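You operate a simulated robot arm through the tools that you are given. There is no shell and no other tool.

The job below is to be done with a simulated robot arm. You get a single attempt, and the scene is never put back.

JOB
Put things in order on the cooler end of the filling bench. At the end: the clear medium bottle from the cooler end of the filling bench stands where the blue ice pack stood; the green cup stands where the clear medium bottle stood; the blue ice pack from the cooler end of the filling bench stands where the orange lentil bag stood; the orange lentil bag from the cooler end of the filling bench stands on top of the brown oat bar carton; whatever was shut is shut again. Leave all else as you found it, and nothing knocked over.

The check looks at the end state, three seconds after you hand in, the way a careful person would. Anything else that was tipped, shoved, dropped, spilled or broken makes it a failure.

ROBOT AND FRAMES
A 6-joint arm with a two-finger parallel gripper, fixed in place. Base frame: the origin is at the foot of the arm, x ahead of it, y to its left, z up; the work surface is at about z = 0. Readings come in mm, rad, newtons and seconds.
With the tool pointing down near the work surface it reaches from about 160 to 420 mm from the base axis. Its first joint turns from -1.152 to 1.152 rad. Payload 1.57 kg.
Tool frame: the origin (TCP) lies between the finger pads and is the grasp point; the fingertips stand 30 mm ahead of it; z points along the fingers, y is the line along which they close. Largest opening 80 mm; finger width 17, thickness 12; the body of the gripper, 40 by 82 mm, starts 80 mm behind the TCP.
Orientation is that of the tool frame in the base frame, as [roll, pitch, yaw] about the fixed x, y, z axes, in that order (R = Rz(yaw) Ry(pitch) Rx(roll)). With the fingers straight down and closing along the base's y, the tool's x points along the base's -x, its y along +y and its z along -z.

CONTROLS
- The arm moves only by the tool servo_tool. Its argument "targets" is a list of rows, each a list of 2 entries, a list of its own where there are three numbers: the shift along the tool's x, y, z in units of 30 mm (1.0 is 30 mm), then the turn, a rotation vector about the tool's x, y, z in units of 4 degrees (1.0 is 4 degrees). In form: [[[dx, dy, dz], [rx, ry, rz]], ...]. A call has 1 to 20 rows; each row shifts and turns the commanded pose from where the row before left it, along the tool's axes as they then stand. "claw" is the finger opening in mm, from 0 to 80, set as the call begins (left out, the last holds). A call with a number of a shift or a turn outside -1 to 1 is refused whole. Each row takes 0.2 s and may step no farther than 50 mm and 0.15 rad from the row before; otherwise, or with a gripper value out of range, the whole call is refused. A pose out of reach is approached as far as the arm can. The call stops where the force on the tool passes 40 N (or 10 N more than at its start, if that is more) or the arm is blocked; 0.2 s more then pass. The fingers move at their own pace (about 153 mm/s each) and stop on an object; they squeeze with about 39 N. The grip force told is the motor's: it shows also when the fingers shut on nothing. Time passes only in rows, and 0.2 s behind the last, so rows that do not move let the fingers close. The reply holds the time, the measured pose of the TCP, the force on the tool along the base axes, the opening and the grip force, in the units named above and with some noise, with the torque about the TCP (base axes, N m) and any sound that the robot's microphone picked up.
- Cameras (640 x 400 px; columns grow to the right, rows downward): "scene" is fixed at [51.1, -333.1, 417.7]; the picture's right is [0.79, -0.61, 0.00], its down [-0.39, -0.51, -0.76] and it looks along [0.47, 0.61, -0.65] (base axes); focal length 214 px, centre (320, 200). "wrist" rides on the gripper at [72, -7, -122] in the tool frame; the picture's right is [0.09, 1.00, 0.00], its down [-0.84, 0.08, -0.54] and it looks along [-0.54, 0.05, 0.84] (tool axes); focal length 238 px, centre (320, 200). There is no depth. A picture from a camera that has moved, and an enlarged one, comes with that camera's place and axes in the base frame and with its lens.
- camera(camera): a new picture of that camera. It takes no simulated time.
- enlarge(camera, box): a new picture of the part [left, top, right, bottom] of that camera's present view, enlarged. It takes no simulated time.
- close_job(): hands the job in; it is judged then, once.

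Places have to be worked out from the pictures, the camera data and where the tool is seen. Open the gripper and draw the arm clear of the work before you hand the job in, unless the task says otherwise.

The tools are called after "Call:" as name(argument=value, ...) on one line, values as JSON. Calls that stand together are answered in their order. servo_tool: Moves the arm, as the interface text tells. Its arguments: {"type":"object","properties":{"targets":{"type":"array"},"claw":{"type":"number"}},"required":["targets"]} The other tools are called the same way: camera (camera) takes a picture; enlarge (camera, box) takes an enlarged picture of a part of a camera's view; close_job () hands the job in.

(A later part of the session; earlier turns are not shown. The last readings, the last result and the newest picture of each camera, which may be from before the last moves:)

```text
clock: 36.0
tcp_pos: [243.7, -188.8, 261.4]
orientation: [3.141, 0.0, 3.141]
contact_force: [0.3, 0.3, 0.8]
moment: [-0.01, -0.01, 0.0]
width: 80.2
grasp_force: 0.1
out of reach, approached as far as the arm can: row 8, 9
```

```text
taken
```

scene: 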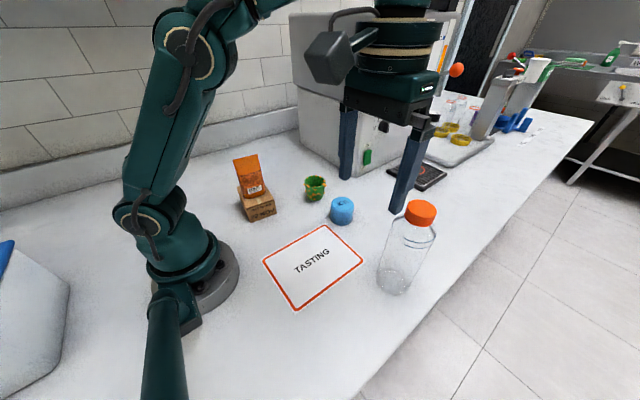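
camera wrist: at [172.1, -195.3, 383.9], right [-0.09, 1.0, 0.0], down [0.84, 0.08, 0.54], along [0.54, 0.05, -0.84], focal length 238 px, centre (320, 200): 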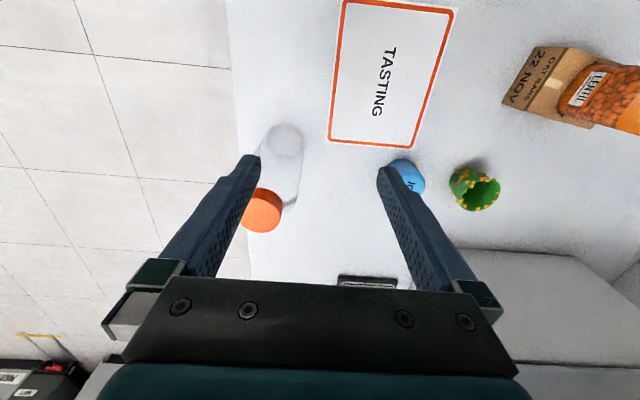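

At this height the arm runs out of reach near r≈325, so a vertical tool can't get above the bottle cap at r≈391. I'll tilt the tool outward by about 20° instead. First I'll refine the bottle's geometry with zooms.

Call:
enlarge(camera="wrist", box=[230, 110, 326, 240])

Call:
enlarge(camera="scene", box=[366, 190, 446, 300])

Call:
enlarge(camera="scene", box=[390, 190, 446, 235])

```text
3.08 times, centred on (278, 175) of wrist
camera zoom: at [172.1, -195.3, 383.9], right [-0.09, 1.0, 0.0], down [0.84, 0.08, 0.54], along [0.54, 0.05, -0.84], focal length 733 px, centre (449, 277)
```

zoom: 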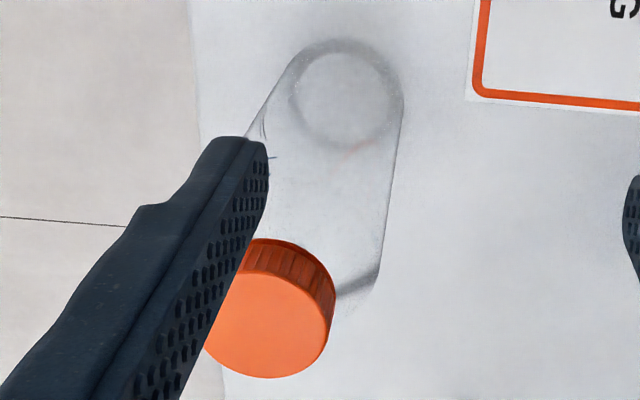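

```text
3.64 times, centred on (406, 245) of scene
camera zoom: at [51.1, -333.1, 417.7], right [0.79, -0.61, 0.0], down [-0.39, -0.51, -0.76], along [0.47, 0.61, -0.65], focal length 780 px, centre (7, 36)
```

zoom: 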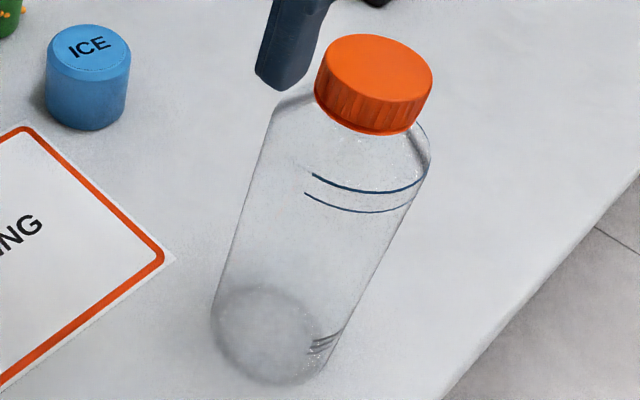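

```text
8.89 times, centred on (418, 212) of scene
camera zoom: at [51.1, -333.1, 417.7], right [0.79, -0.61, 0.0], down [-0.39, -0.51, -0.76], along [0.47, 0.61, -0.65], focal length 1906 px, centre (-551, 89)
```

zoom: 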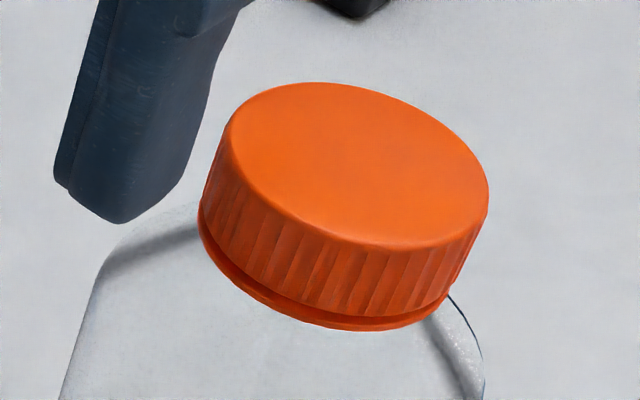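

The bottle is confirmed at [309.5,-240], with the cap spanning roughly z 187–206 at about 46 mm diameter. I'll yaw the tool by -52° and tilt it 20° outward here, clear of the bottle.

Call:
servo_tool(targets=[[[0, 0, 0], [0, 0, 1]], [[0, 0, 0], [0, 0, 1]], [[0, 0, 0], [0, 0, 1]], [[0, 0, 0], [0, 0, 1]], [[0, 0, 0], [0, 0, 1]], [[0, 0, 0], [0, 0, 1]], [[0, 0, 0], [0, 0, 1]], [[0, 0, 0], [0, 0, 1]], [[0, 0, 0], [0, 0, 1]], [[0, 0, 0], [0, 0, 1]], [[0, 0, 0], [0, 0, 1]], [[0, 0, 0], [0, 0, 1]], [[0, 0, 0], [0, 0, 1]], [[0, 0, 0], [0, -1, 0]], [[0, 0, 0], [0, -1, 0]], [[0, 0, 0], [0, -1, 0]], [[0, 0, 0], [0, -1, 0]], [[0, 0, 0], [0, -1, 0]], [[0, 0, 0], [0, 0, 0]]], claw=80)

Call:
camera(camera="wrist")

Call:
camera(camera="scene")

```text
clock: 40.0
tcp_pos: [243.7, -189.6, 261.2]
orientation: [3.141, 0.35, 2.235]
contact_force: [0.1, -0.2, 0.5]
moment: [-0.03, -0.01, 0.04]
width: 80.2
grasp_force: 0.0
```

```text
taken
camera wrist: at [171.2, -107.1, 351.6], right [0.73, 0.68, -0.03], down [0.43, -0.42, 0.8], along [0.53, -0.6, -0.6], focal length 238 px, centre (320, 200)
```

wrist: 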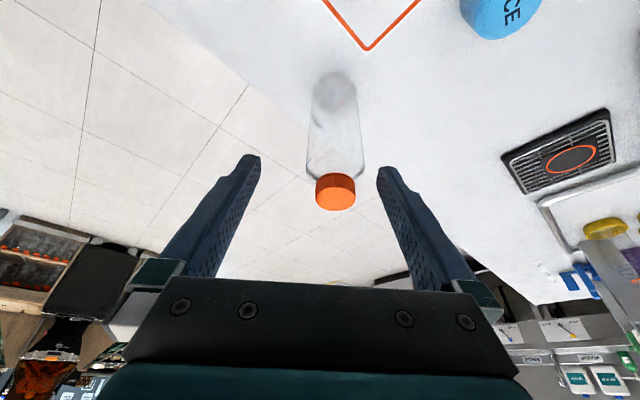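

```text
taken
```

scene: 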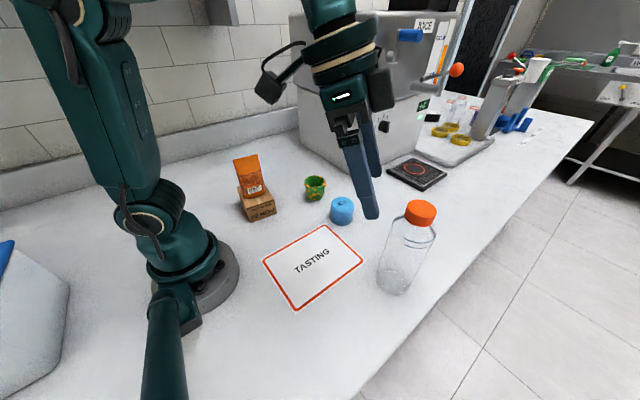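

The tilt works and the bottle now shows between the fingers. I'll zoom in to verify its centre from this new viewpoint.

Call:
enlarge(camera="wrist", box=[280, 60, 390, 220])

```text
2.50 times, centred on (335, 140) of wrist
camera zoom: at [171.2, -107.1, 351.6], right [0.73, 0.68, -0.03], down [0.43, -0.42, 0.8], along [0.53, -0.6, -0.6], focal length 596 px, centre (282, 350)
```

zoom: 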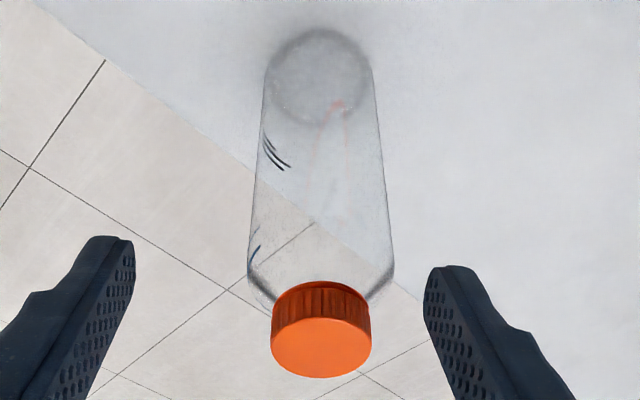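

All views agree on the bottle axis at about [309,-239]. I'll move to a pre-grasp pose above the cap at z≈255, with the tips about 18 mm above it.

Call:
servo_tool(targets=[[[-0.546, 0.176, 0.252], [0, 0, 0]], [[-0.546, 0.176, 0.252], [0, 0, 0]], [[-0.546, 0.176, 0.252], [0, 0, 0]], [[-0.546, 0.176, 0.252], [0, 0, 0]], [[0, 0, 0], [0, 0, 0]]], claw=80)

Call:
camera(camera="wrist")

Call:
enlarge(camera="scene", box=[340, 120, 480, 310])

```text
clock: 41.2
tcp_pos: [306.1, -232.7, 255.9]
orientation: [3.141, 0.349, 2.234]
contact_force: [-0.2, 0.1, 0.0]
moment: [0.01, 0.01, 0.0]
width: 80.2
grasp_force: 0.1
```

```text
taken
camera wrist: at [233.4, -151.3, 346.5], right [0.73, 0.68, -0.03], down [0.43, -0.43, 0.8], along [0.53, -0.6, -0.6], focal length 238 px, centre (320, 200)
```

wrist: 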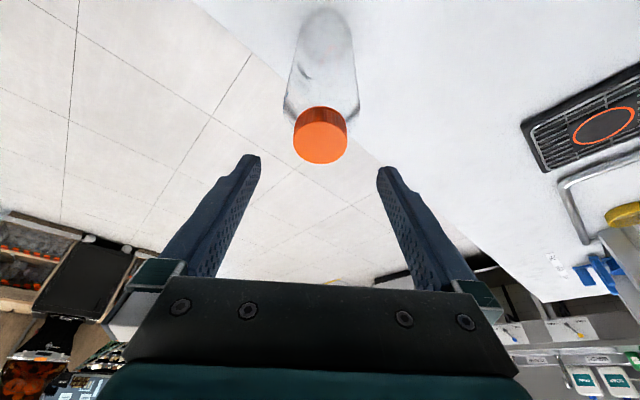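

```text
2.11 times, centred on (410, 215) of scene
camera zoom: at [51.1, -333.1, 417.7], right [0.79, -0.61, 0.0], down [-0.39, -0.51, -0.76], along [0.47, 0.61, -0.65], focal length 452 px, centre (130, 168)
```

zoom: 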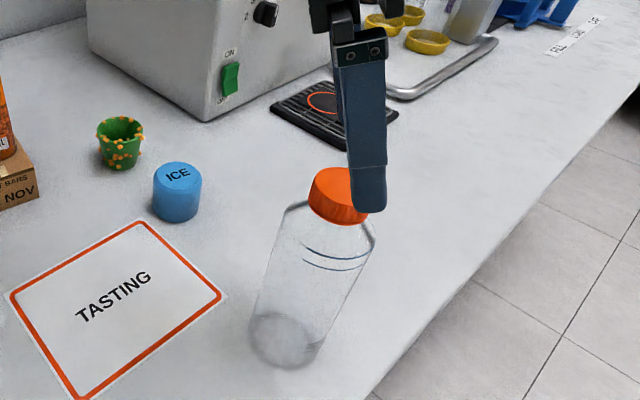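

I'll zoom on the cap for the relative alignment of cap and fingers.

Call:
enlarge(camera="wrist", box=[270, 90, 374, 180])

```text
4.44 times, centred on (322, 135) of wrist
camera zoom: at [233.4, -151.3, 346.5], right [0.73, 0.68, -0.03], down [0.43, -0.43, 0.8], along [0.53, -0.6, -0.6], focal length 1059 px, centre (311, 489)
```

zoom: 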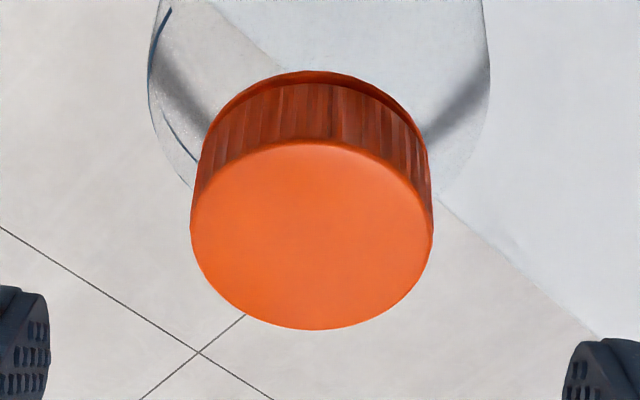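

The cap centre is about 6 mm ahead of the TCP and nearly centred laterally, which suits the tilted grasp. I'll descend vertically to z≈219, so the tips stay just above the shoulder.

Call:
servo_tool(targets=[[[0.14, -0.03, 0.386], [0, 0, 0]], [[0.11, 0, 0.3], [0, 0, 0]], [[0.09, 0, 0.25], [0, 0, 0]], [[0.08, 0, 0.22], [0, 0, 0]], [[0, 0, 0], [0, 0, 0]]], claw=80)

Call:
camera(camera="wrist")

Call:
enlarge(camera="scene", box=[370, 150, 460, 250])

```text
clock: 42.4
tcp_pos: [303.7, -234.5, 218.4]
orientation: [-3.141, 0.351, 2.234]
contact_force: [0.1, -0.5, -0.8]
moment: [-0.05, -0.01, 0.01]
width: 80.1
grasp_force: 0.1
```

```text
taken
camera wrist: at [231.7, -152.2, 309.4], right [0.73, 0.68, -0.03], down [0.43, -0.43, 0.8], along [0.53, -0.6, -0.6], focal length 238 px, centre (320, 200)
```

wrist: 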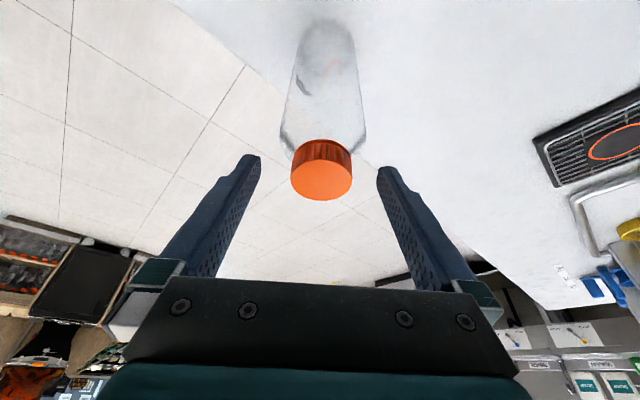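

```text
4.00 times, centred on (415, 200) of scene
camera zoom: at [51.1, -333.1, 417.7], right [0.79, -0.61, 0.0], down [-0.39, -0.51, -0.76], along [0.47, 0.61, -0.65], focal length 858 px, centre (-60, 200)
```

zoom: 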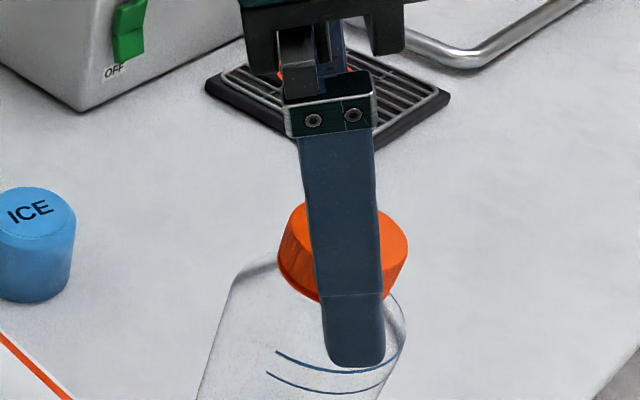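

No contact is felt and the finger tips flank the cap at about z≈189, above the shoulder. I'll close on the cap.

Call:
servo_tool(targets=[[[0, 0, 0], [0, 0, 0]], [[0, 0, 0], [0, 0, 0]], [[0, 0, 0], [0, 0, 0]]], claw=30)

Call:
camera(camera="wrist")

Call:
enlarge(camera="scene", box=[360, 170, 460, 310])

```text
clock: 43.2
tcp_pos: [304.4, -234.0, 219.4]
orientation: [-3.141, 0.349, 2.234]
contact_force: [0.7, 0.1, -0.3]
moment: [-0.02, -0.02, 0.01]
width: 38.8
grasp_force: 38.9
```

```text
taken
camera wrist: at [231.7, -152.2, 309.5], right [0.73, 0.68, -0.03], down [0.43, -0.43, 0.8], along [0.53, -0.6, -0.6], focal length 238 px, centre (320, 200)
```

wrist: 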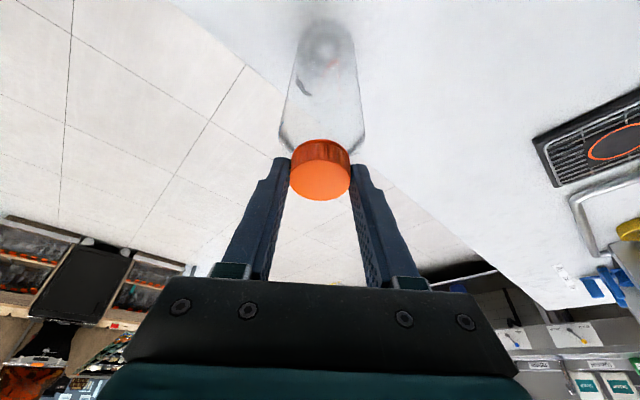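

```text
2.86 times, centred on (410, 240) of scene
camera zoom: at [51.1, -333.1, 417.7], right [0.79, -0.61, 0.0], down [-0.39, -0.51, -0.76], along [0.47, 0.61, -0.65], focal length 613 px, centre (63, 86)
```

zoom: 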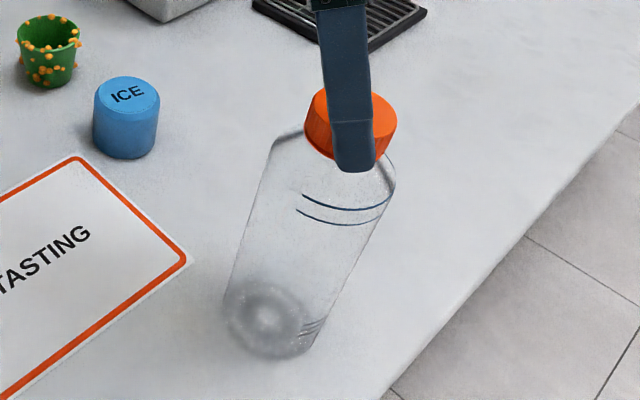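

The grip is on the cap at 38.8 mm with full force. I'll lift straight up about 15 mm and check that the bottle follows.

Call:
servo_tool(targets=[[[-0.057, 0, -0.157], [0, 0, 0]], [[-0.057, 0, -0.157], [0, 0, 0]], [[-0.057, 0, -0.157], [0, 0, 0]], [[0, 0, 0], [0, 0, 0]]], claw=20)

Call:
camera(camera="wrist")

Call:
enlarge(camera="scene", box=[360, 170, 460, 310])

```text
clock: 44.2
tcp_pos: [303.4, -233.8, 233.3]
orientation: [3.14, 0.347, 2.234]
contact_force: [-1.2, -0.5, -0.2]
moment: [0.01, -0.02, -0.01]
width: 38.6
grasp_force: 39.0
```

```text
taken
camera wrist: at [231.2, -152.1, 323.9], right [0.73, 0.68, -0.03], down [0.43, -0.43, 0.8], along [0.53, -0.6, -0.6], focal length 238 px, centre (320, 200)
```

wrist: 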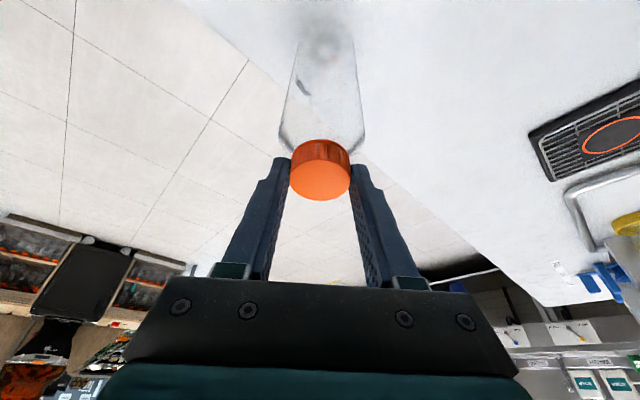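

```text
2.86 times, centred on (410, 240) of scene
camera zoom: at [51.1, -333.1, 417.7], right [0.79, -0.61, 0.0], down [-0.39, -0.51, -0.76], along [0.47, 0.61, -0.65], focal length 613 px, centre (63, 86)
```

zoom: 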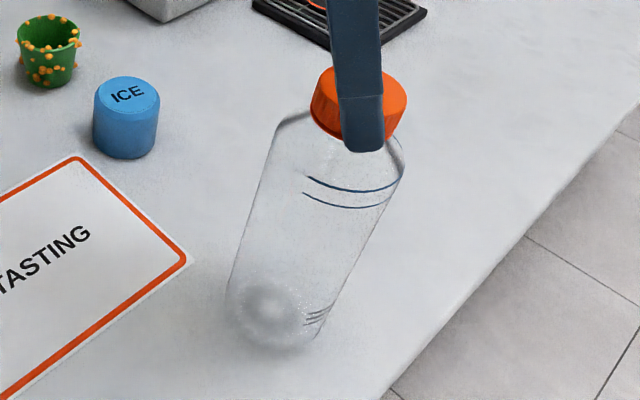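

The bottle hangs upright in the grip with its base about 14 mm up. I'll lift a little more and carry it slowly, halfway first, toward the ice pack's old place.

Call:
servo_tool(targets=[[[-0.07, 0, -0.188], [0, 0, 0]], [[-0.07, 0, -0.188], [0, 0, 0]], [[0.3546, -0.3394, -0.129], [0, 0, 0]], [[0.3546, -0.3394, -0.129], [0, 0, 0]], [[0.3546, -0.3394, -0.129], [0, 0, 0]], [[0.3546, -0.3394, -0.129], [0, 0, 0]], [[0.3546, -0.3394, -0.129], [0, 0, 0]], [[0.3546, -0.3394, -0.129], [0, 0, 0]], [[0, 0, 0], [0, 0, 0]]], claw=20)

Call:
camera(camera="wrist")

Call:
camera(camera="scene")

```text
clock: 46.2
tcp_pos: [213.8, -218.1, 246.8]
orientation: [3.141, 0.349, 2.234]
contact_force: [0.5, -0.2, -0.5]
moment: [-0.03, -0.03, -0.01]
width: 38.9
grasp_force: 38.9
```

```text
taken
camera wrist: at [141.8, -135.9, 336.0], right [0.73, 0.68, -0.03], down [0.43, -0.43, 0.8], along [0.53, -0.6, -0.6], focal length 238 px, centre (320, 200)
```

wrist: 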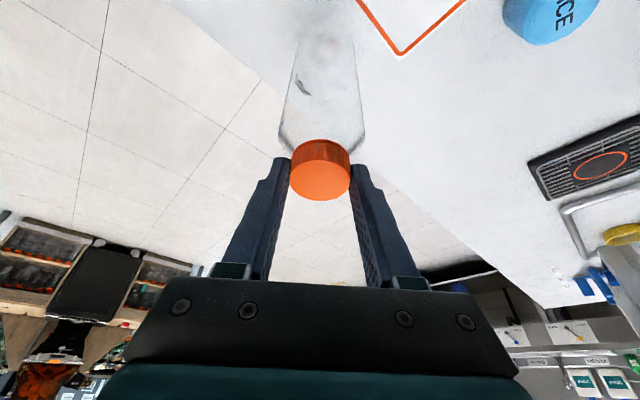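

```text
taken
```

scene: 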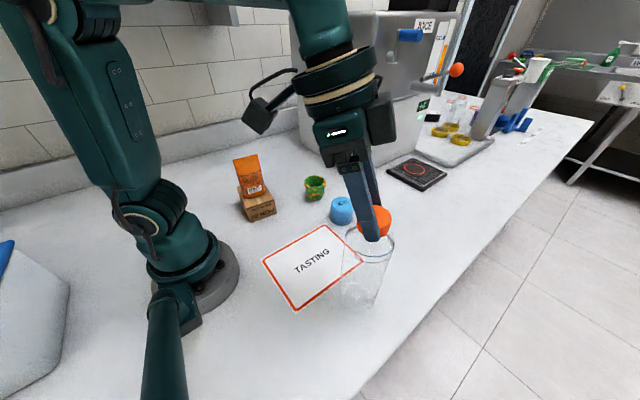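

The bottle is steady and upright in the grip. I'll continue to the ice pack's old place.

Call:
servo_tool(targets=[[[0.3546, -0.3394, -0.129], [0, 0, 0]], [[0.3546, -0.3394, -0.129], [0, 0, 0]], [[0.3546, -0.3394, -0.129], [0, 0, 0]], [[0.3546, -0.3394, -0.129], [0, 0, 0]], [[0.3546, -0.3394, -0.129], [0, 0, 0]], [[0.3546, -0.3394, -0.129], [0, 0, 0]], [[0, 0, 0], [0, 0, 0]], [[0, 0, 0], [0, 0, 0]]], claw=20)

Call:
camera(camera="wrist")

Call:
camera(camera="scene")

```text
clock: 48.0
tcp_pos: [124.3, -200.8, 247.6]
orientation: [-3.141, 0.351, 2.234]
contact_force: [0.2, 0.1, -0.4]
moment: [0.04, -0.01, 0.02]
width: 38.8
grasp_force: 39.2
```

```text
taken
camera wrist: at [51.1, -119.8, 337.9], right [0.73, 0.68, -0.03], down [0.43, -0.43, 0.8], along [0.53, -0.6, -0.6], focal length 238 px, centre (320, 200)
```

wrist: 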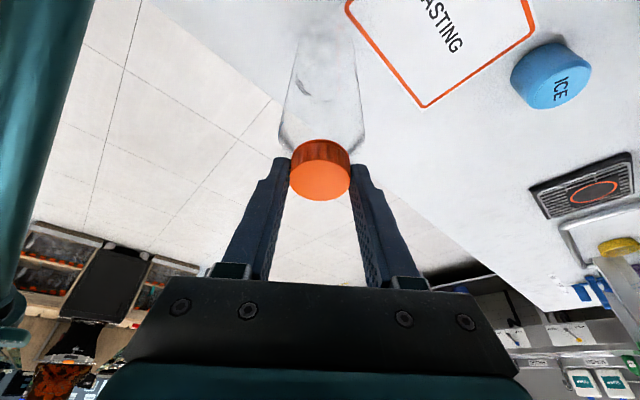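

```text
taken
```

scene: 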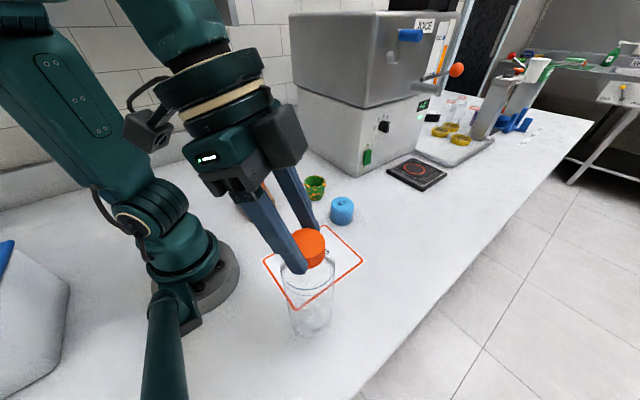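

The bottle is over the ice pack's old place at about [129,-205], just clear of the mat's edge. I'll lower it to about 3 mm above the table.

Call:
servo_tool(targets=[[[0.1, 0, 0.27], [0, 0, 0]], [[0.1, 0, 0.27], [0, 0, 0]], [[0.07, 0, 0.19], [0, 0, 0]], [[0, 0, 0], [0, 0, 0]]], claw=20)

Call:
enlarge(camera="scene", box=[240, 210, 380, 360])

```text
clock: 49.0
tcp_pos: [123.4, -202.2, 223.0]
orientation: [-3.14, 0.351, 2.233]
contact_force: [0.4, -0.5, -0.7]
moment: [-0.01, 0.0, 0.0]
width: 38.7
grasp_force: 39.1
```

```text
2.67 times, centred on (310, 285) of scene
camera zoom: at [51.1, -333.1, 417.7], right [0.79, -0.61, 0.0], down [-0.39, -0.51, -0.76], along [0.47, 0.61, -0.65], focal length 572 px, centre (347, -27)
```

zoom: 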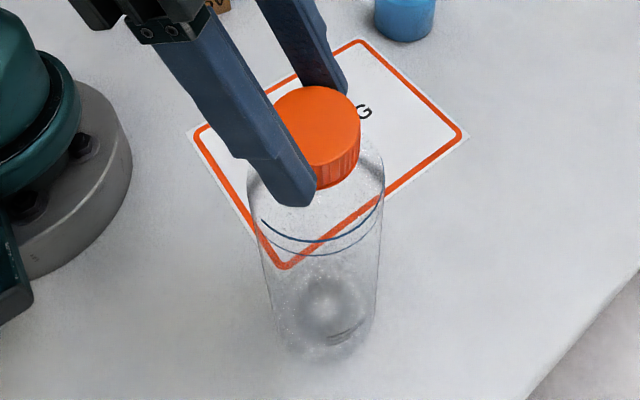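

The base is just clear of the mat corner and about to touch. I'll take small vertical steps down and watch the force.

Call:
servo_tool(targets=[[[0.017, 0, 0.047], [0, 0, 0]], [[0.017, 0, 0.047], [0, 0, 0]], [[0, 0, 0], [0, 0, 0]]], claw=20)

```text
clock: 49.8
tcp_pos: [124.4, -201.1, 220.0]
orientation: [-3.141, 0.349, 2.234]
contact_force: [0.1, -0.6, -0.1]
moment: [-0.04, 0.02, 0.05]
width: 38.9
grasp_force: 39.2
```

Call:
servo_tool(targets=[[[0.011, 0, 0.031], [0, 0, 0]], [[0, 0, 0], [0, 0, 0]]], claw=20)

```text
clock: 50.4
tcp_pos: [124.8, -203.5, 219.2]
orientation: [3.142, 0.353, 2.234]
contact_force: [-1.4, 3.7, 18.5]
moment: [0.65, 0.46, 0.03]
width: 38.8
grasp_force: 38.8
```

Contact at 18 N. I'll back off about half a millimetre so it rests lightly.

Call:
servo_tool(targets=[[[-0.006, 0, -0.016], [0, 0, 0]], [[0, 0, 0], [0, 0, 0]]], claw=20)

Call:
enlarge(camera="scene", box=[260, 210, 360, 350])

```text
clock: 51.0
tcp_pos: [124.5, -202.2, 218.9]
orientation: [3.141, 0.348, 2.234]
contact_force: [0.6, -0.7, 3.8]
moment: [-0.36, -0.18, -0.03]
width: 38.7
grasp_force: 38.8
```

```text
2.86 times, centred on (310, 280) of scene
camera zoom: at [51.1, -333.1, 417.7], right [0.79, -0.61, 0.0], down [-0.39, -0.51, -0.76], along [0.47, 0.61, -0.65], focal length 613 px, centre (349, -29)
```

zoom: 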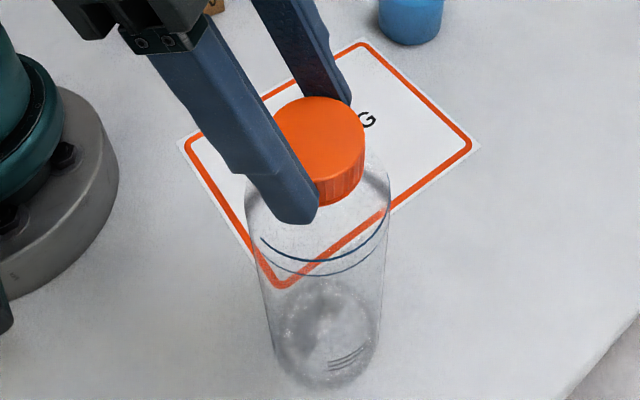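

It rests on the table lightly at about 4 N. I'll open the fingers.

Call:
servo_tool(targets=[[[0, 0, 0], [0, 0, 0]], [[0, 0, 0], [0, 0, 0]], [[0, 0, 0], [0, 0, 0]]], claw=78)

Call:
camera(camera="wrist")

Call:
enlarge(camera="scene", box=[260, 210, 360, 350])

```text
clock: 51.8
tcp_pos: [123.8, -201.7, 219.3]
orientation: [-3.14, 0.347, 2.233]
contact_force: [0.7, -0.1, -0.2]
moment: [0.03, 0.0, 0.02]
width: 77.8
grasp_force: 0.1
```

```text
taken
camera wrist: at [52.1, -119.8, 309.3], right [0.73, 0.68, -0.03], down [0.43, -0.43, 0.8], along [0.53, -0.6, -0.6], focal length 238 px, centre (320, 200)
```

wrist: 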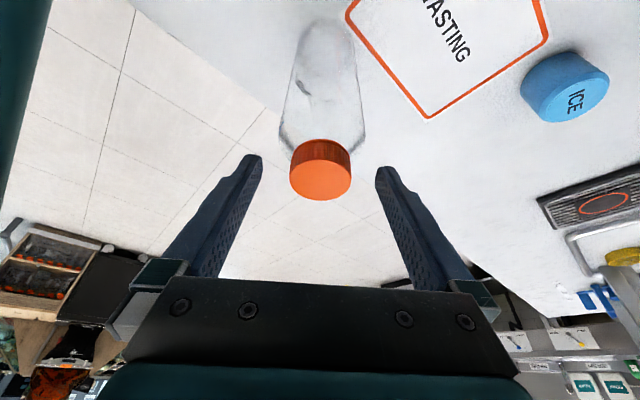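

```text
2.86 times, centred on (310, 280) of scene
camera zoom: at [51.1, -333.1, 417.7], right [0.79, -0.61, 0.0], down [-0.39, -0.51, -0.76], along [0.47, 0.61, -0.65], focal length 613 px, centre (349, -29)
```

zoom: 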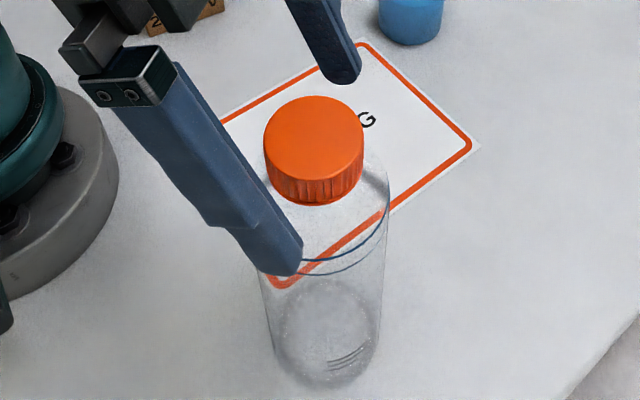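

The bottle stands upright, clear of the fingers. I'll rise straight up, then swing away toward the middle.

Call:
servo_tool(targets=[[[-0.1, 0, -0.275], [0, 0, 0]], [[-0.2, 0, -0.55], [0, 0, 0]], [[-0.25, 0, -0.687], [0, 0, 0]], [[-0.25, 0, -0.687], [0, 0, 0]], [[0.181, 0.851, -0.066], [0, 0, 0]], [[0.181, 0.851, -0.066], [0, 0, 0]], [[0.181, 0.851, -0.066], [0, 0, 0]], [[0.181, 0.851, -0.066], [0, 0, 0]], [[0.181, 0.851, -0.066], [0, 0, 0]], [[0.181, 0.851, -0.066], [0, 0, 0]], [[0.181, 0.851, -0.066], [0, 0, 0]], [[0, 0, 0], [0, 0, 0]]], claw=80)

Call:
camera(camera="scene")

```text
clock: 54.4
tcp_pos: [239.4, -61.3, 290.3]
orientation: [-3.141, 0.351, 2.235]
contact_force: [0.2, -0.5, -0.2]
moment: [-0.02, 0.01, -0.01]
width: 80.2
grasp_force: 0.1
```

```text
taken
```

scene: 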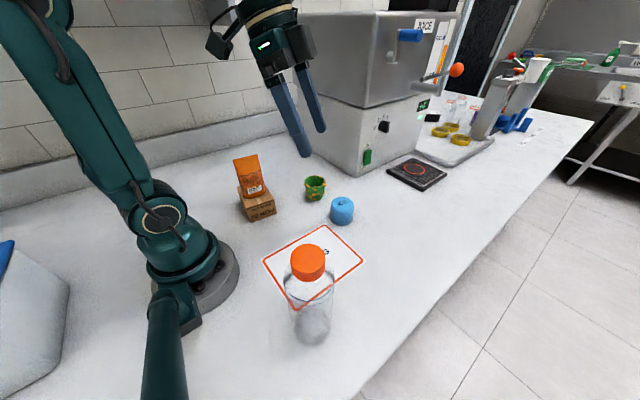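

The bottle stands well where the ice pack was. I'll bring the tool back to vertical and square for the cup.

Call:
servo_tool(targets=[[[0, 0, 0], [0, 1, 0]], [[0, 0, 0], [0, 1, 0]], [[0, 0, 0], [0, 1, 0]], [[0, 0, 0], [0, 1, 0]], [[0, 0, 0], [0, 1, 0]], [[0, 0, 0], [0, 0, -1]], [[0, 0, 0], [0, 0, -1]], [[0, 0, 0], [0, 0, -1]], [[0, 0, 0], [0, 0, -1]], [[0, 0, 0], [0, 0, -1]], [[0, 0, 0], [0, 0, -1]], [[0, 0, 0], [0, 0, -1]], [[0, 0, 0], [0, 0, -1]], [[0, 0, 0], [0, 0, -1]], [[0, 0, 0], [0, 0, -1]], [[0, 0, 0], [0, 0, -1]], [[0, 0, 0], [0, 0, -1]], [[0, 0, 0], [0, 0, -1]], [[0, 0, 0], [0, 0, 0]]], claw=80)

Call:
camera(camera="wrist")

Call:
enlarge(camera="scene", box=[295, 165, 345, 210])

```text
clock: 58.4
tcp_pos: [239.2, -61.0, 289.0]
orientation: [-3.141, -0.001, -3.14]
contact_force: [-0.2, 0.6, -0.2]
moment: [0.03, 0.02, -0.04]
width: 80.0
grasp_force: 0.1
```

```text
taken
camera wrist: at [167.6, -67.7, 411.6], right [-0.09, 1.0, 0.0], down [0.84, 0.08, 0.54], along [0.54, 0.05, -0.84], focal length 238 px, centre (320, 200)
```

wrist: 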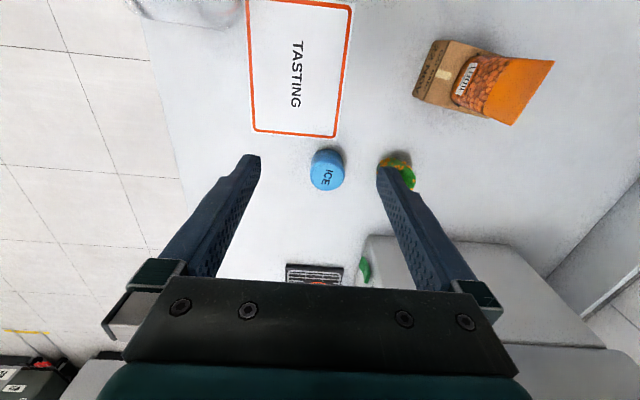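

```text
8.89 times, centred on (320, 188) of scene
camera zoom: at [51.1, -333.1, 417.7], right [0.79, -0.61, 0.0], down [-0.39, -0.51, -0.76], along [0.47, 0.61, -0.65], focal length 1906 px, centre (320, 311)
```

zoom: 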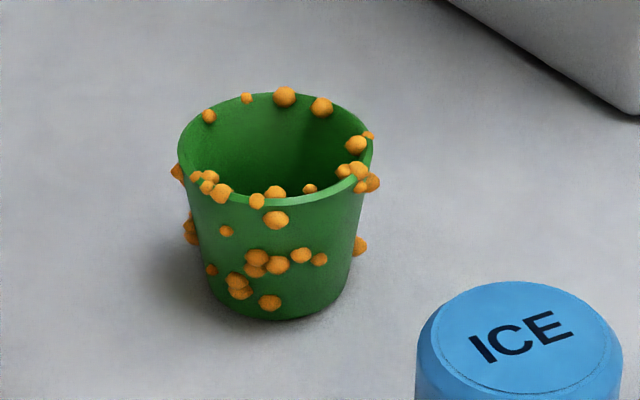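

The finer views put the cup at about [350,82], with a rim about 64 mm wide and orange balls stuck around it. I'll move above it to see where the balls sit before picking a grip direction.

Call:
servo_tool(targets=[[[-0.56, 0.795, 0.495], [0, 0, 0]], [[-0.56, 0.795, 0.495], [0, 0, 0]], [[-0.56, 0.795, 0.495], [0, 0, 0]], [[-0.56, 0.795, 0.495], [0, 0, 0]], [[-0.56, 0.795, 0.495], [0, 0, 0]], [[-0.56, 0.795, 0.495], [0, 0, 0]], [[0, 0, 0], [0, 0, 0]]], claw=80)

Call:
camera(camera="wrist")

Call:
enlarge(camera="wrist", box=[260, 80, 388, 180])

Call:
enlarge(camera="scene", box=[290, 100, 400, 240])

```text
clock: 60.0
tcp_pos: [342.5, 81.9, 200.6]
orientation: [3.141, 0.0, -3.14]
contact_force: [0.3, 0.1, -0.7]
moment: [-0.03, -0.02, -0.01]
width: 80.1
grasp_force: 0.1
```

```text
taken
camera wrist: at [269.9, 75.2, 322.7], right [-0.09, 1.0, 0.0], down [0.84, 0.08, 0.54], along [0.54, 0.05, -0.84], focal length 238 px, centre (320, 200)
```

wrist: 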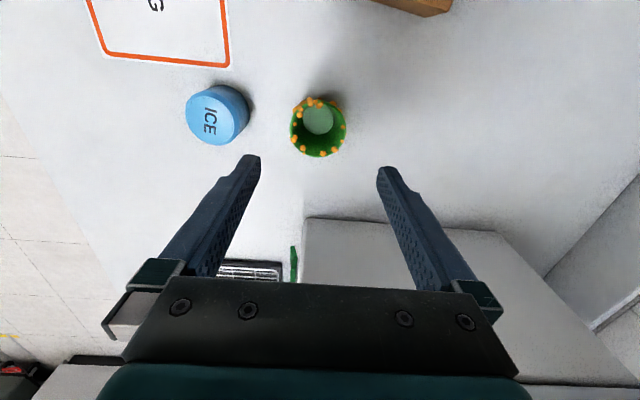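

```text
4.00 times, centred on (324, 130) of wrist
camera zoom: at [269.9, 75.2, 322.7], right [-0.09, 1.0, 0.0], down [0.84, 0.08, 0.54], along [0.54, 0.05, -0.84], focal length 953 px, centre (304, 480)
```

zoom: 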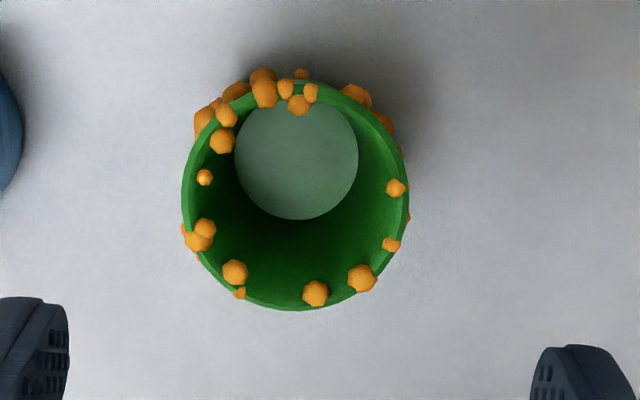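

```text
2.86 times, centred on (345, 170) of scene
camera zoom: at [51.2, -333.1, 417.7], right [0.79, -0.61, 0.0], down [-0.39, -0.51, -0.76], along [0.47, 0.61, -0.65], focal length 613 px, centre (249, 286)
```

zoom: 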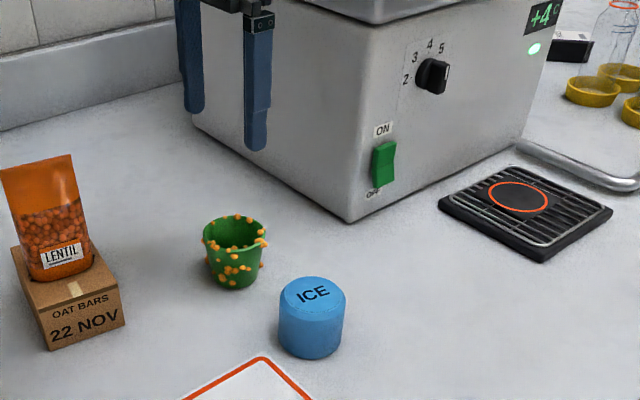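

The cup is centred at about [349,80] with the rim 63 mm wide. The rim looks free of outer balls at azimuths near 85° and -95°, so I'll turn the closing axis by -5°, centre over the cup and drop to z≈110.

Call:
servo_tool(targets=[[[-0.233, -0.067, 0], [0, 0, 0]], [[0, 0, 0.5], [0, 0, 0.65]], [[0, 0, 0.8], [0, 0, 0.6]], [[0, 0, 0.9], [0, 0, 0]], [[0, 0, 0.8], [0, 0, 0]], [[0, 0, 0], [0, 0, 0]]], claw=80)

Call:
camera(camera="wrist")

Call:
enlarge(camera="scene", box=[280, 120, 380, 230])

```text
clock: 61.4
tcp_pos: [348.5, 81.4, 109.2]
orientation: [-3.141, 0.0, 3.054]
contact_force: [-0.5, -0.3, 0.3]
moment: [-0.03, 0.0, 0.01]
width: 80.1
grasp_force: 0.1
```

```text
taken
camera wrist: at [276.1, 80.7, 232.3], right [-0.01, 1.0, 0.0], down [0.84, 0.0, 0.54], along [0.54, 0.0, -0.84], focal length 238 px, centre (320, 200)
```

wrist: 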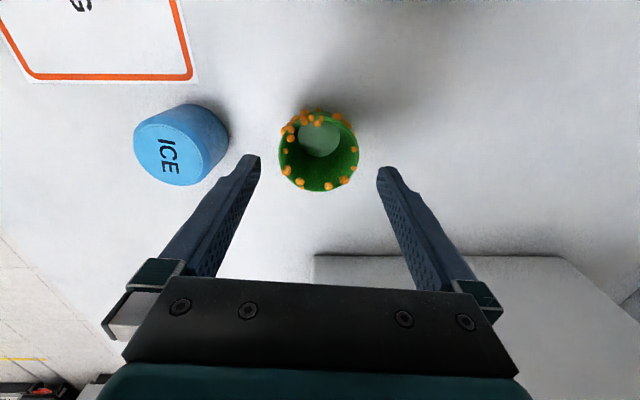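

```text
3.64 times, centred on (330, 175) of scene
camera zoom: at [51.1, -333.1, 417.7], right [0.79, -0.61, 0.0], down [-0.39, -0.51, -0.76], along [0.47, 0.61, -0.65], focal length 780 px, centre (284, 291)
```

zoom: 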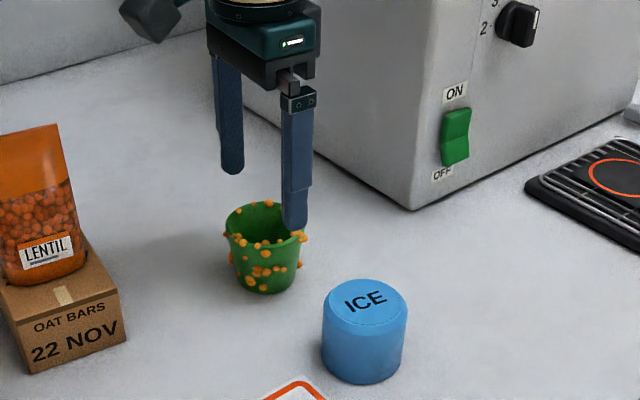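

Call:
enlarge(camera="wrist", box=[256, 90, 384, 210])

```text
3.33 times, centred on (320, 150) of wrist
camera zoom: at [276.1, 80.7, 232.3], right [-0.01, 1.0, 0.0], down [0.84, 0.0, 0.54], along [0.54, 0.0, -0.84], focal length 794 px, centre (320, 367)
```

zoom: 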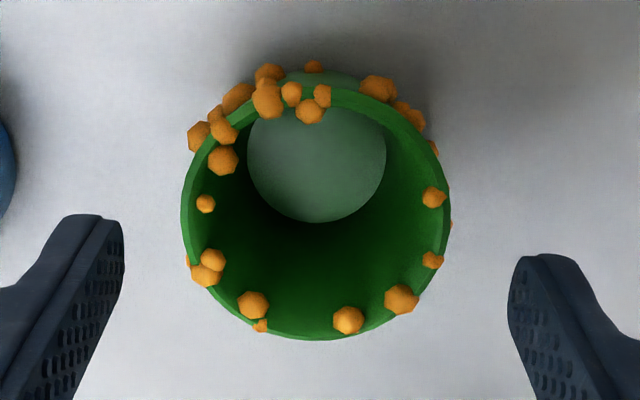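

The cup is centred between the fingers with good clearance, and the finger contact zones are clear of balls. I'll descend to z≈48.

Call:
servo_tool(targets=[[[0, -0.03, 0.6], [0, 0, 0]], [[0, 0, 0.6], [0, 0, 0]], [[0, 0, 0.5], [0, 0, 0]], [[0, 0, 0.34], [0, 0, 0]], [[0, 0, 0], [0, 0, 0]]], claw=80)

Call:
camera(camera="wrist")

Call:
enlarge(camera="scene", box=[280, 120, 380, 230])

```text
clock: 62.6
tcp_pos: [348.1, 79.7, 50.7]
orientation: [-3.141, 0.001, 3.054]
contact_force: [0.0, -0.9, 0.3]
moment: [-0.01, 0.02, -0.03]
width: 79.9
grasp_force: 0.2
```

```text
taken
camera wrist: at [275.7, 79.4, 172.7], right [-0.01, 1.0, 0.0], down [0.84, 0.0, 0.54], along [0.54, 0.0, -0.84], focal length 238 px, centre (320, 200)
```

wrist: 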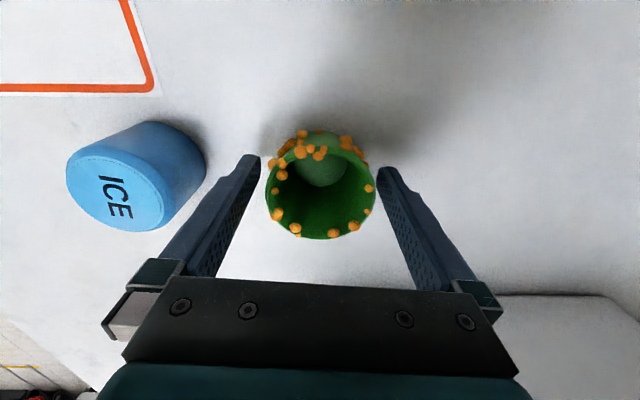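

```text
3.64 times, centred on (330, 175) of scene
camera zoom: at [51.1, -333.1, 417.7], right [0.79, -0.61, 0.0], down [-0.39, -0.51, -0.76], along [0.47, 0.61, -0.65], focal length 780 px, centre (284, 291)
```

zoom: 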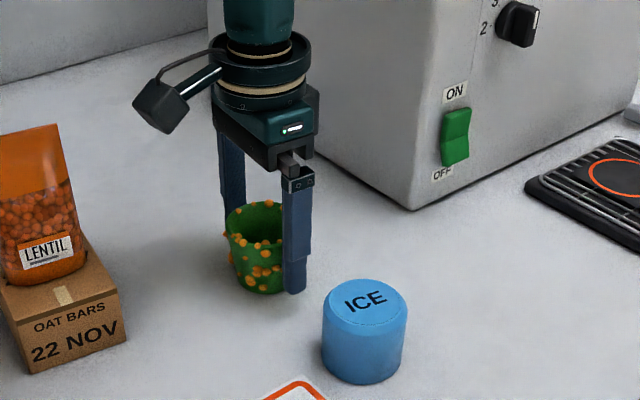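

The fingers straddle the cup cleanly. I'll close gently, starting with a commanded width near the rim size.

Call:
servo_tool(targets=[[[0, 0, 0], [0, 0, 0]], [[0, 0, 0], [0, 0, 0]], [[0, 0, 0], [0, 0, 0]]], claw=60)

Call:
camera(camera="wrist")

Call:
enlarge(camera="scene", box=[280, 120, 380, 230])

```text
clock: 63.4
tcp_pos: [348.1, 79.6, 50.2]
orientation: [3.141, 0.002, 3.053]
contact_force: [0.2, 0.6, -0.2]
moment: [-0.03, 0.01, 0.01]
width: 62.0
grasp_force: 39.2
```

```text
taken
camera wrist: at [275.7, 79.4, 172.9], right [-0.01, 1.0, 0.0], down [0.84, 0.0, 0.54], along [0.54, 0.0, -0.84], focal length 238 px, centre (320, 200)
```

wrist: 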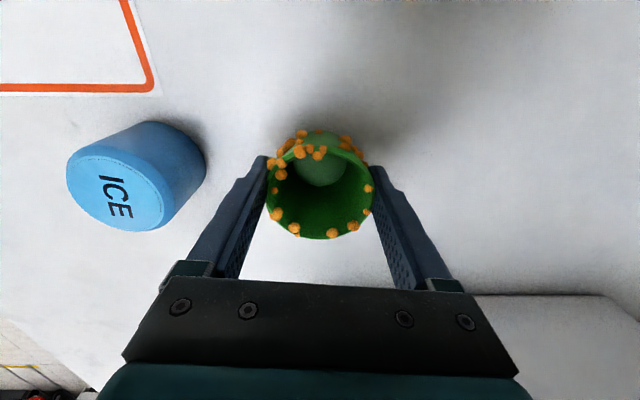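

```text
3.64 times, centred on (330, 175) of scene
camera zoom: at [51.1, -333.1, 417.7], right [0.79, -0.61, 0.0], down [-0.39, -0.51, -0.76], along [0.47, 0.61, -0.65], focal length 780 px, centre (284, 291)
```

zoom: 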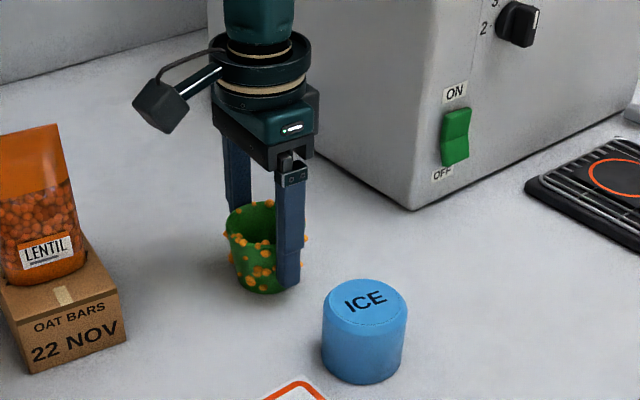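

The cup is gripped at 62 mm. I'll lift slowly about 20 mm and check that it stays upright.

Call:
servo_tool(targets=[[[0, 0, -0.1], [0, 0, 0]], [[0, 0, -0.2], [0, 0, 0]], [[0, 0, -0.35], [0, 0, 0]], [[0, 0, 0], [0, 0, 0]]], claw=50)

Call:
camera(camera="wrist")

Call:
enlarge(camera="scene", box=[280, 120, 380, 230])

```text
clock: 64.4
tcp_pos: [347.8, 79.4, 67.5]
orientation: [-3.141, 0.0, 3.055]
contact_force: [-0.1, -0.3, -0.2]
moment: [-0.04, -0.03, 0.0]
width: 61.9
grasp_force: 38.6
```

```text
taken
camera wrist: at [276.0, 79.4, 191.3], right [-0.01, 1.0, 0.0], down [0.84, 0.0, 0.54], along [0.54, 0.0, -0.84], focal length 238 px, centre (320, 200)
```

wrist: 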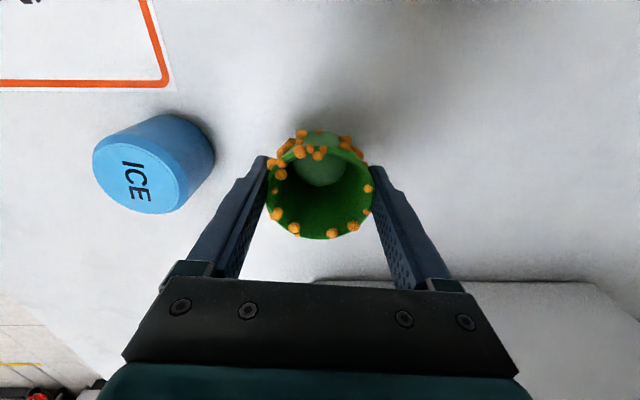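

```text
3.64 times, centred on (330, 175) of scene
camera zoom: at [51.1, -333.1, 417.7], right [0.79, -0.61, 0.0], down [-0.39, -0.51, -0.76], along [0.47, 0.61, -0.65], focal length 780 px, centre (284, 291)
```

zoom: 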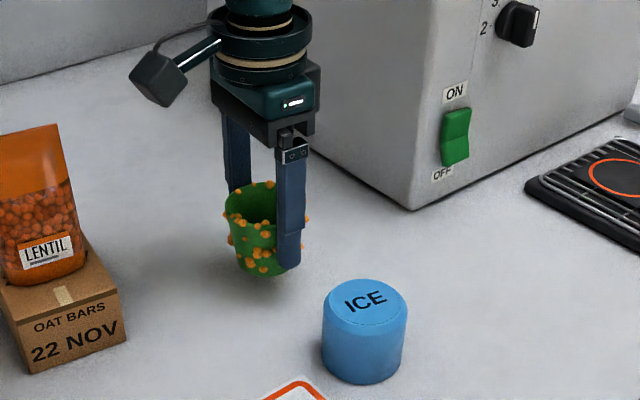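

The cup is held upright with nothing shifted. I'll raise it, swing inward past the ice pack, and head for the bottle's old place at [309,-239], lowering as I reach out.

Call:
servo_tool(targets=[[[0, 0, -0.806], [0, 0, 0]], [[0, 0, -0.806], [0, 0, 0]], [[0, 0, -0.806], [0, 0, 0]], [[0.364, -0.81, 0], [0, 0, 0]], [[0.364, -0.81, 0], [0, 0, 0]], [[0.364, -0.81, 0], [0, 0, 0]], [[0.364, -0.81, 0], [0, 0, 0]], [[0.364, -0.81, 0], [0, 0, 0]], [[0.364, -0.81, 0], [0, 0, 0]], [[0, 0, 0], [0, 0, 0]]], claw=50)

Call:
camera(camera="wrist")

Call:
camera(camera="scene")

```text
clock: 66.6
tcp_pos: [270.8, -61.4, 140.7]
orientation: [-3.141, 0.001, 3.054]
contact_force: [-0.9, -0.1, -0.3]
moment: [0.0, -0.01, -0.01]
width: 62.1
grasp_force: 39.3
```

```text
taken
camera wrist: at [198.7, -60.8, 262.7], right [-0.01, 1.0, 0.0], down [0.84, 0.0, 0.54], along [0.54, 0.0, -0.84], focal length 238 px, centre (320, 200)
```

wrist: 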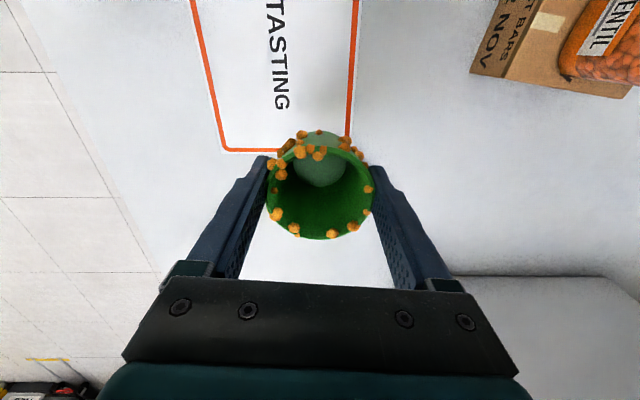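

```text
taken
```

scene: 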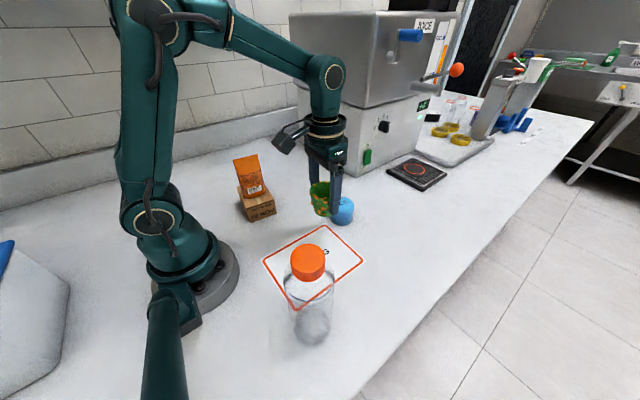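

The cup is well held and clear of the ice pack. I'll continue out to the bottle's old place.

Call:
servo_tool(targets=[[[-0.2593, -0.833, 0.238], [0, 0, 0]], [[-0.2593, -0.833, 0.238], [0, 0, 0]], [[-0.2593, -0.833, 0.238], [0, 0, 0]], [[-0.2593, -0.833, 0.238], [0, 0, 0]], [[-0.2593, -0.833, 0.238], [0, 0, 0]], [[-0.2593, -0.833, 0.238], [0, 0, 0]], [[-0.2593, -0.833, 0.238], [0, 0, 0]], [[0, 0, 0], [0, 0, 0]]], claw=50)

Call:
camera(camera="wrist")

Call:
camera(camera="scene")

```text
clock: 68.4
tcp_pos: [311.4, -237.9, 92.3]
orientation: [-3.141, 0.0, 3.052]
contact_force: [0.1, 0.3, -1.8]
moment: [-0.01, -0.01, 0.01]
width: 62.2
grasp_force: 39.0
```

```text
taken
camera wrist: at [238.3, -239.1, 214.7], right [-0.01, 1.0, 0.0], down [0.84, 0.0, 0.54], along [0.54, 0.0, -0.84], focal length 238 px, centre (320, 200)
```

wrist: 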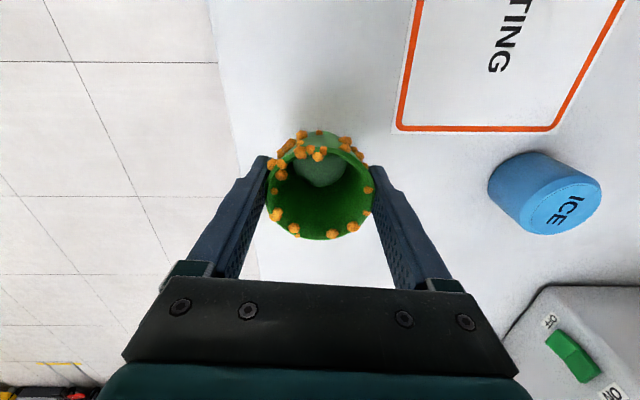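

```text
taken
```

scene: 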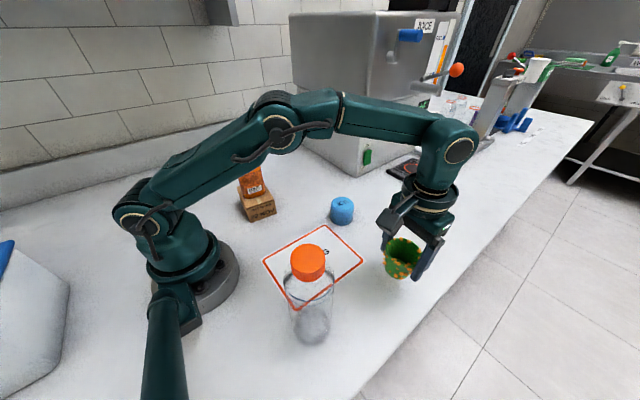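

The cup is over the bottle's old place. I'll lower to just above the table.

Call:
servo_tool(targets=[[[0.05, -0.03, 0.5], [0, 0, 0]], [[0, 0, 0.45], [0, 0, 0]], [[0, 0, 0.3], [0, 0, 0]], [[0, 0, 0], [0, 0, 0]]], claw=50)

```text
clock: 69.4
tcp_pos: [307.6, -239.5, 54.5]
orientation: [3.141, 0.001, 3.054]
contact_force: [0.4, 0.3, -0.3]
moment: [0.02, 0.05, -0.04]
width: 61.8
grasp_force: 38.9
```

Call:
servo_tool(targets=[[[0, 0, 0.05], [0, 0, 0]], [[0, 0, 0.04], [0, 0, 0]], [[0, 0, 0], [0, 0, 0]]], claw=50)

```text
clock: 70.2
tcp_pos: [307.6, -240.4, 52.1]
orientation: [3.141, 0.0, 3.054]
contact_force: [0.1, 0.4, 0.2]
moment: [0.02, -0.02, -0.04]
width: 61.9
grasp_force: 39.0
```

No contact yet at 52, so I'll take finer steps toward about 50.

Call:
servo_tool(targets=[[[0, 0, 0.04], [0, 0, 0]], [[0, 0, 0], [0, 0, 0]]], claw=50)

```text
clock: 70.8
tcp_pos: [307.7, -239.9, 51.1]
orientation: [-3.14, 0.0, 3.054]
contact_force: [0.4, -1.0, -0.7]
moment: [0.0, -0.03, -0.02]
width: 62.0
grasp_force: 39.0
```

Call:
servo_tool(targets=[[[0, 0, 0.03], [0, 0, 0]], [[0, 0, 0], [0, 0, 0]]], claw=50)

```text
clock: 71.4
tcp_pos: [307.6, -240.6, 51.1]
orientation: [-3.139, 0.002, 3.054]
contact_force: [-1.8, 2.4, 7.6]
moment: [0.09, 0.08, 0.02]
width: 62.4
grasp_force: 39.1
```

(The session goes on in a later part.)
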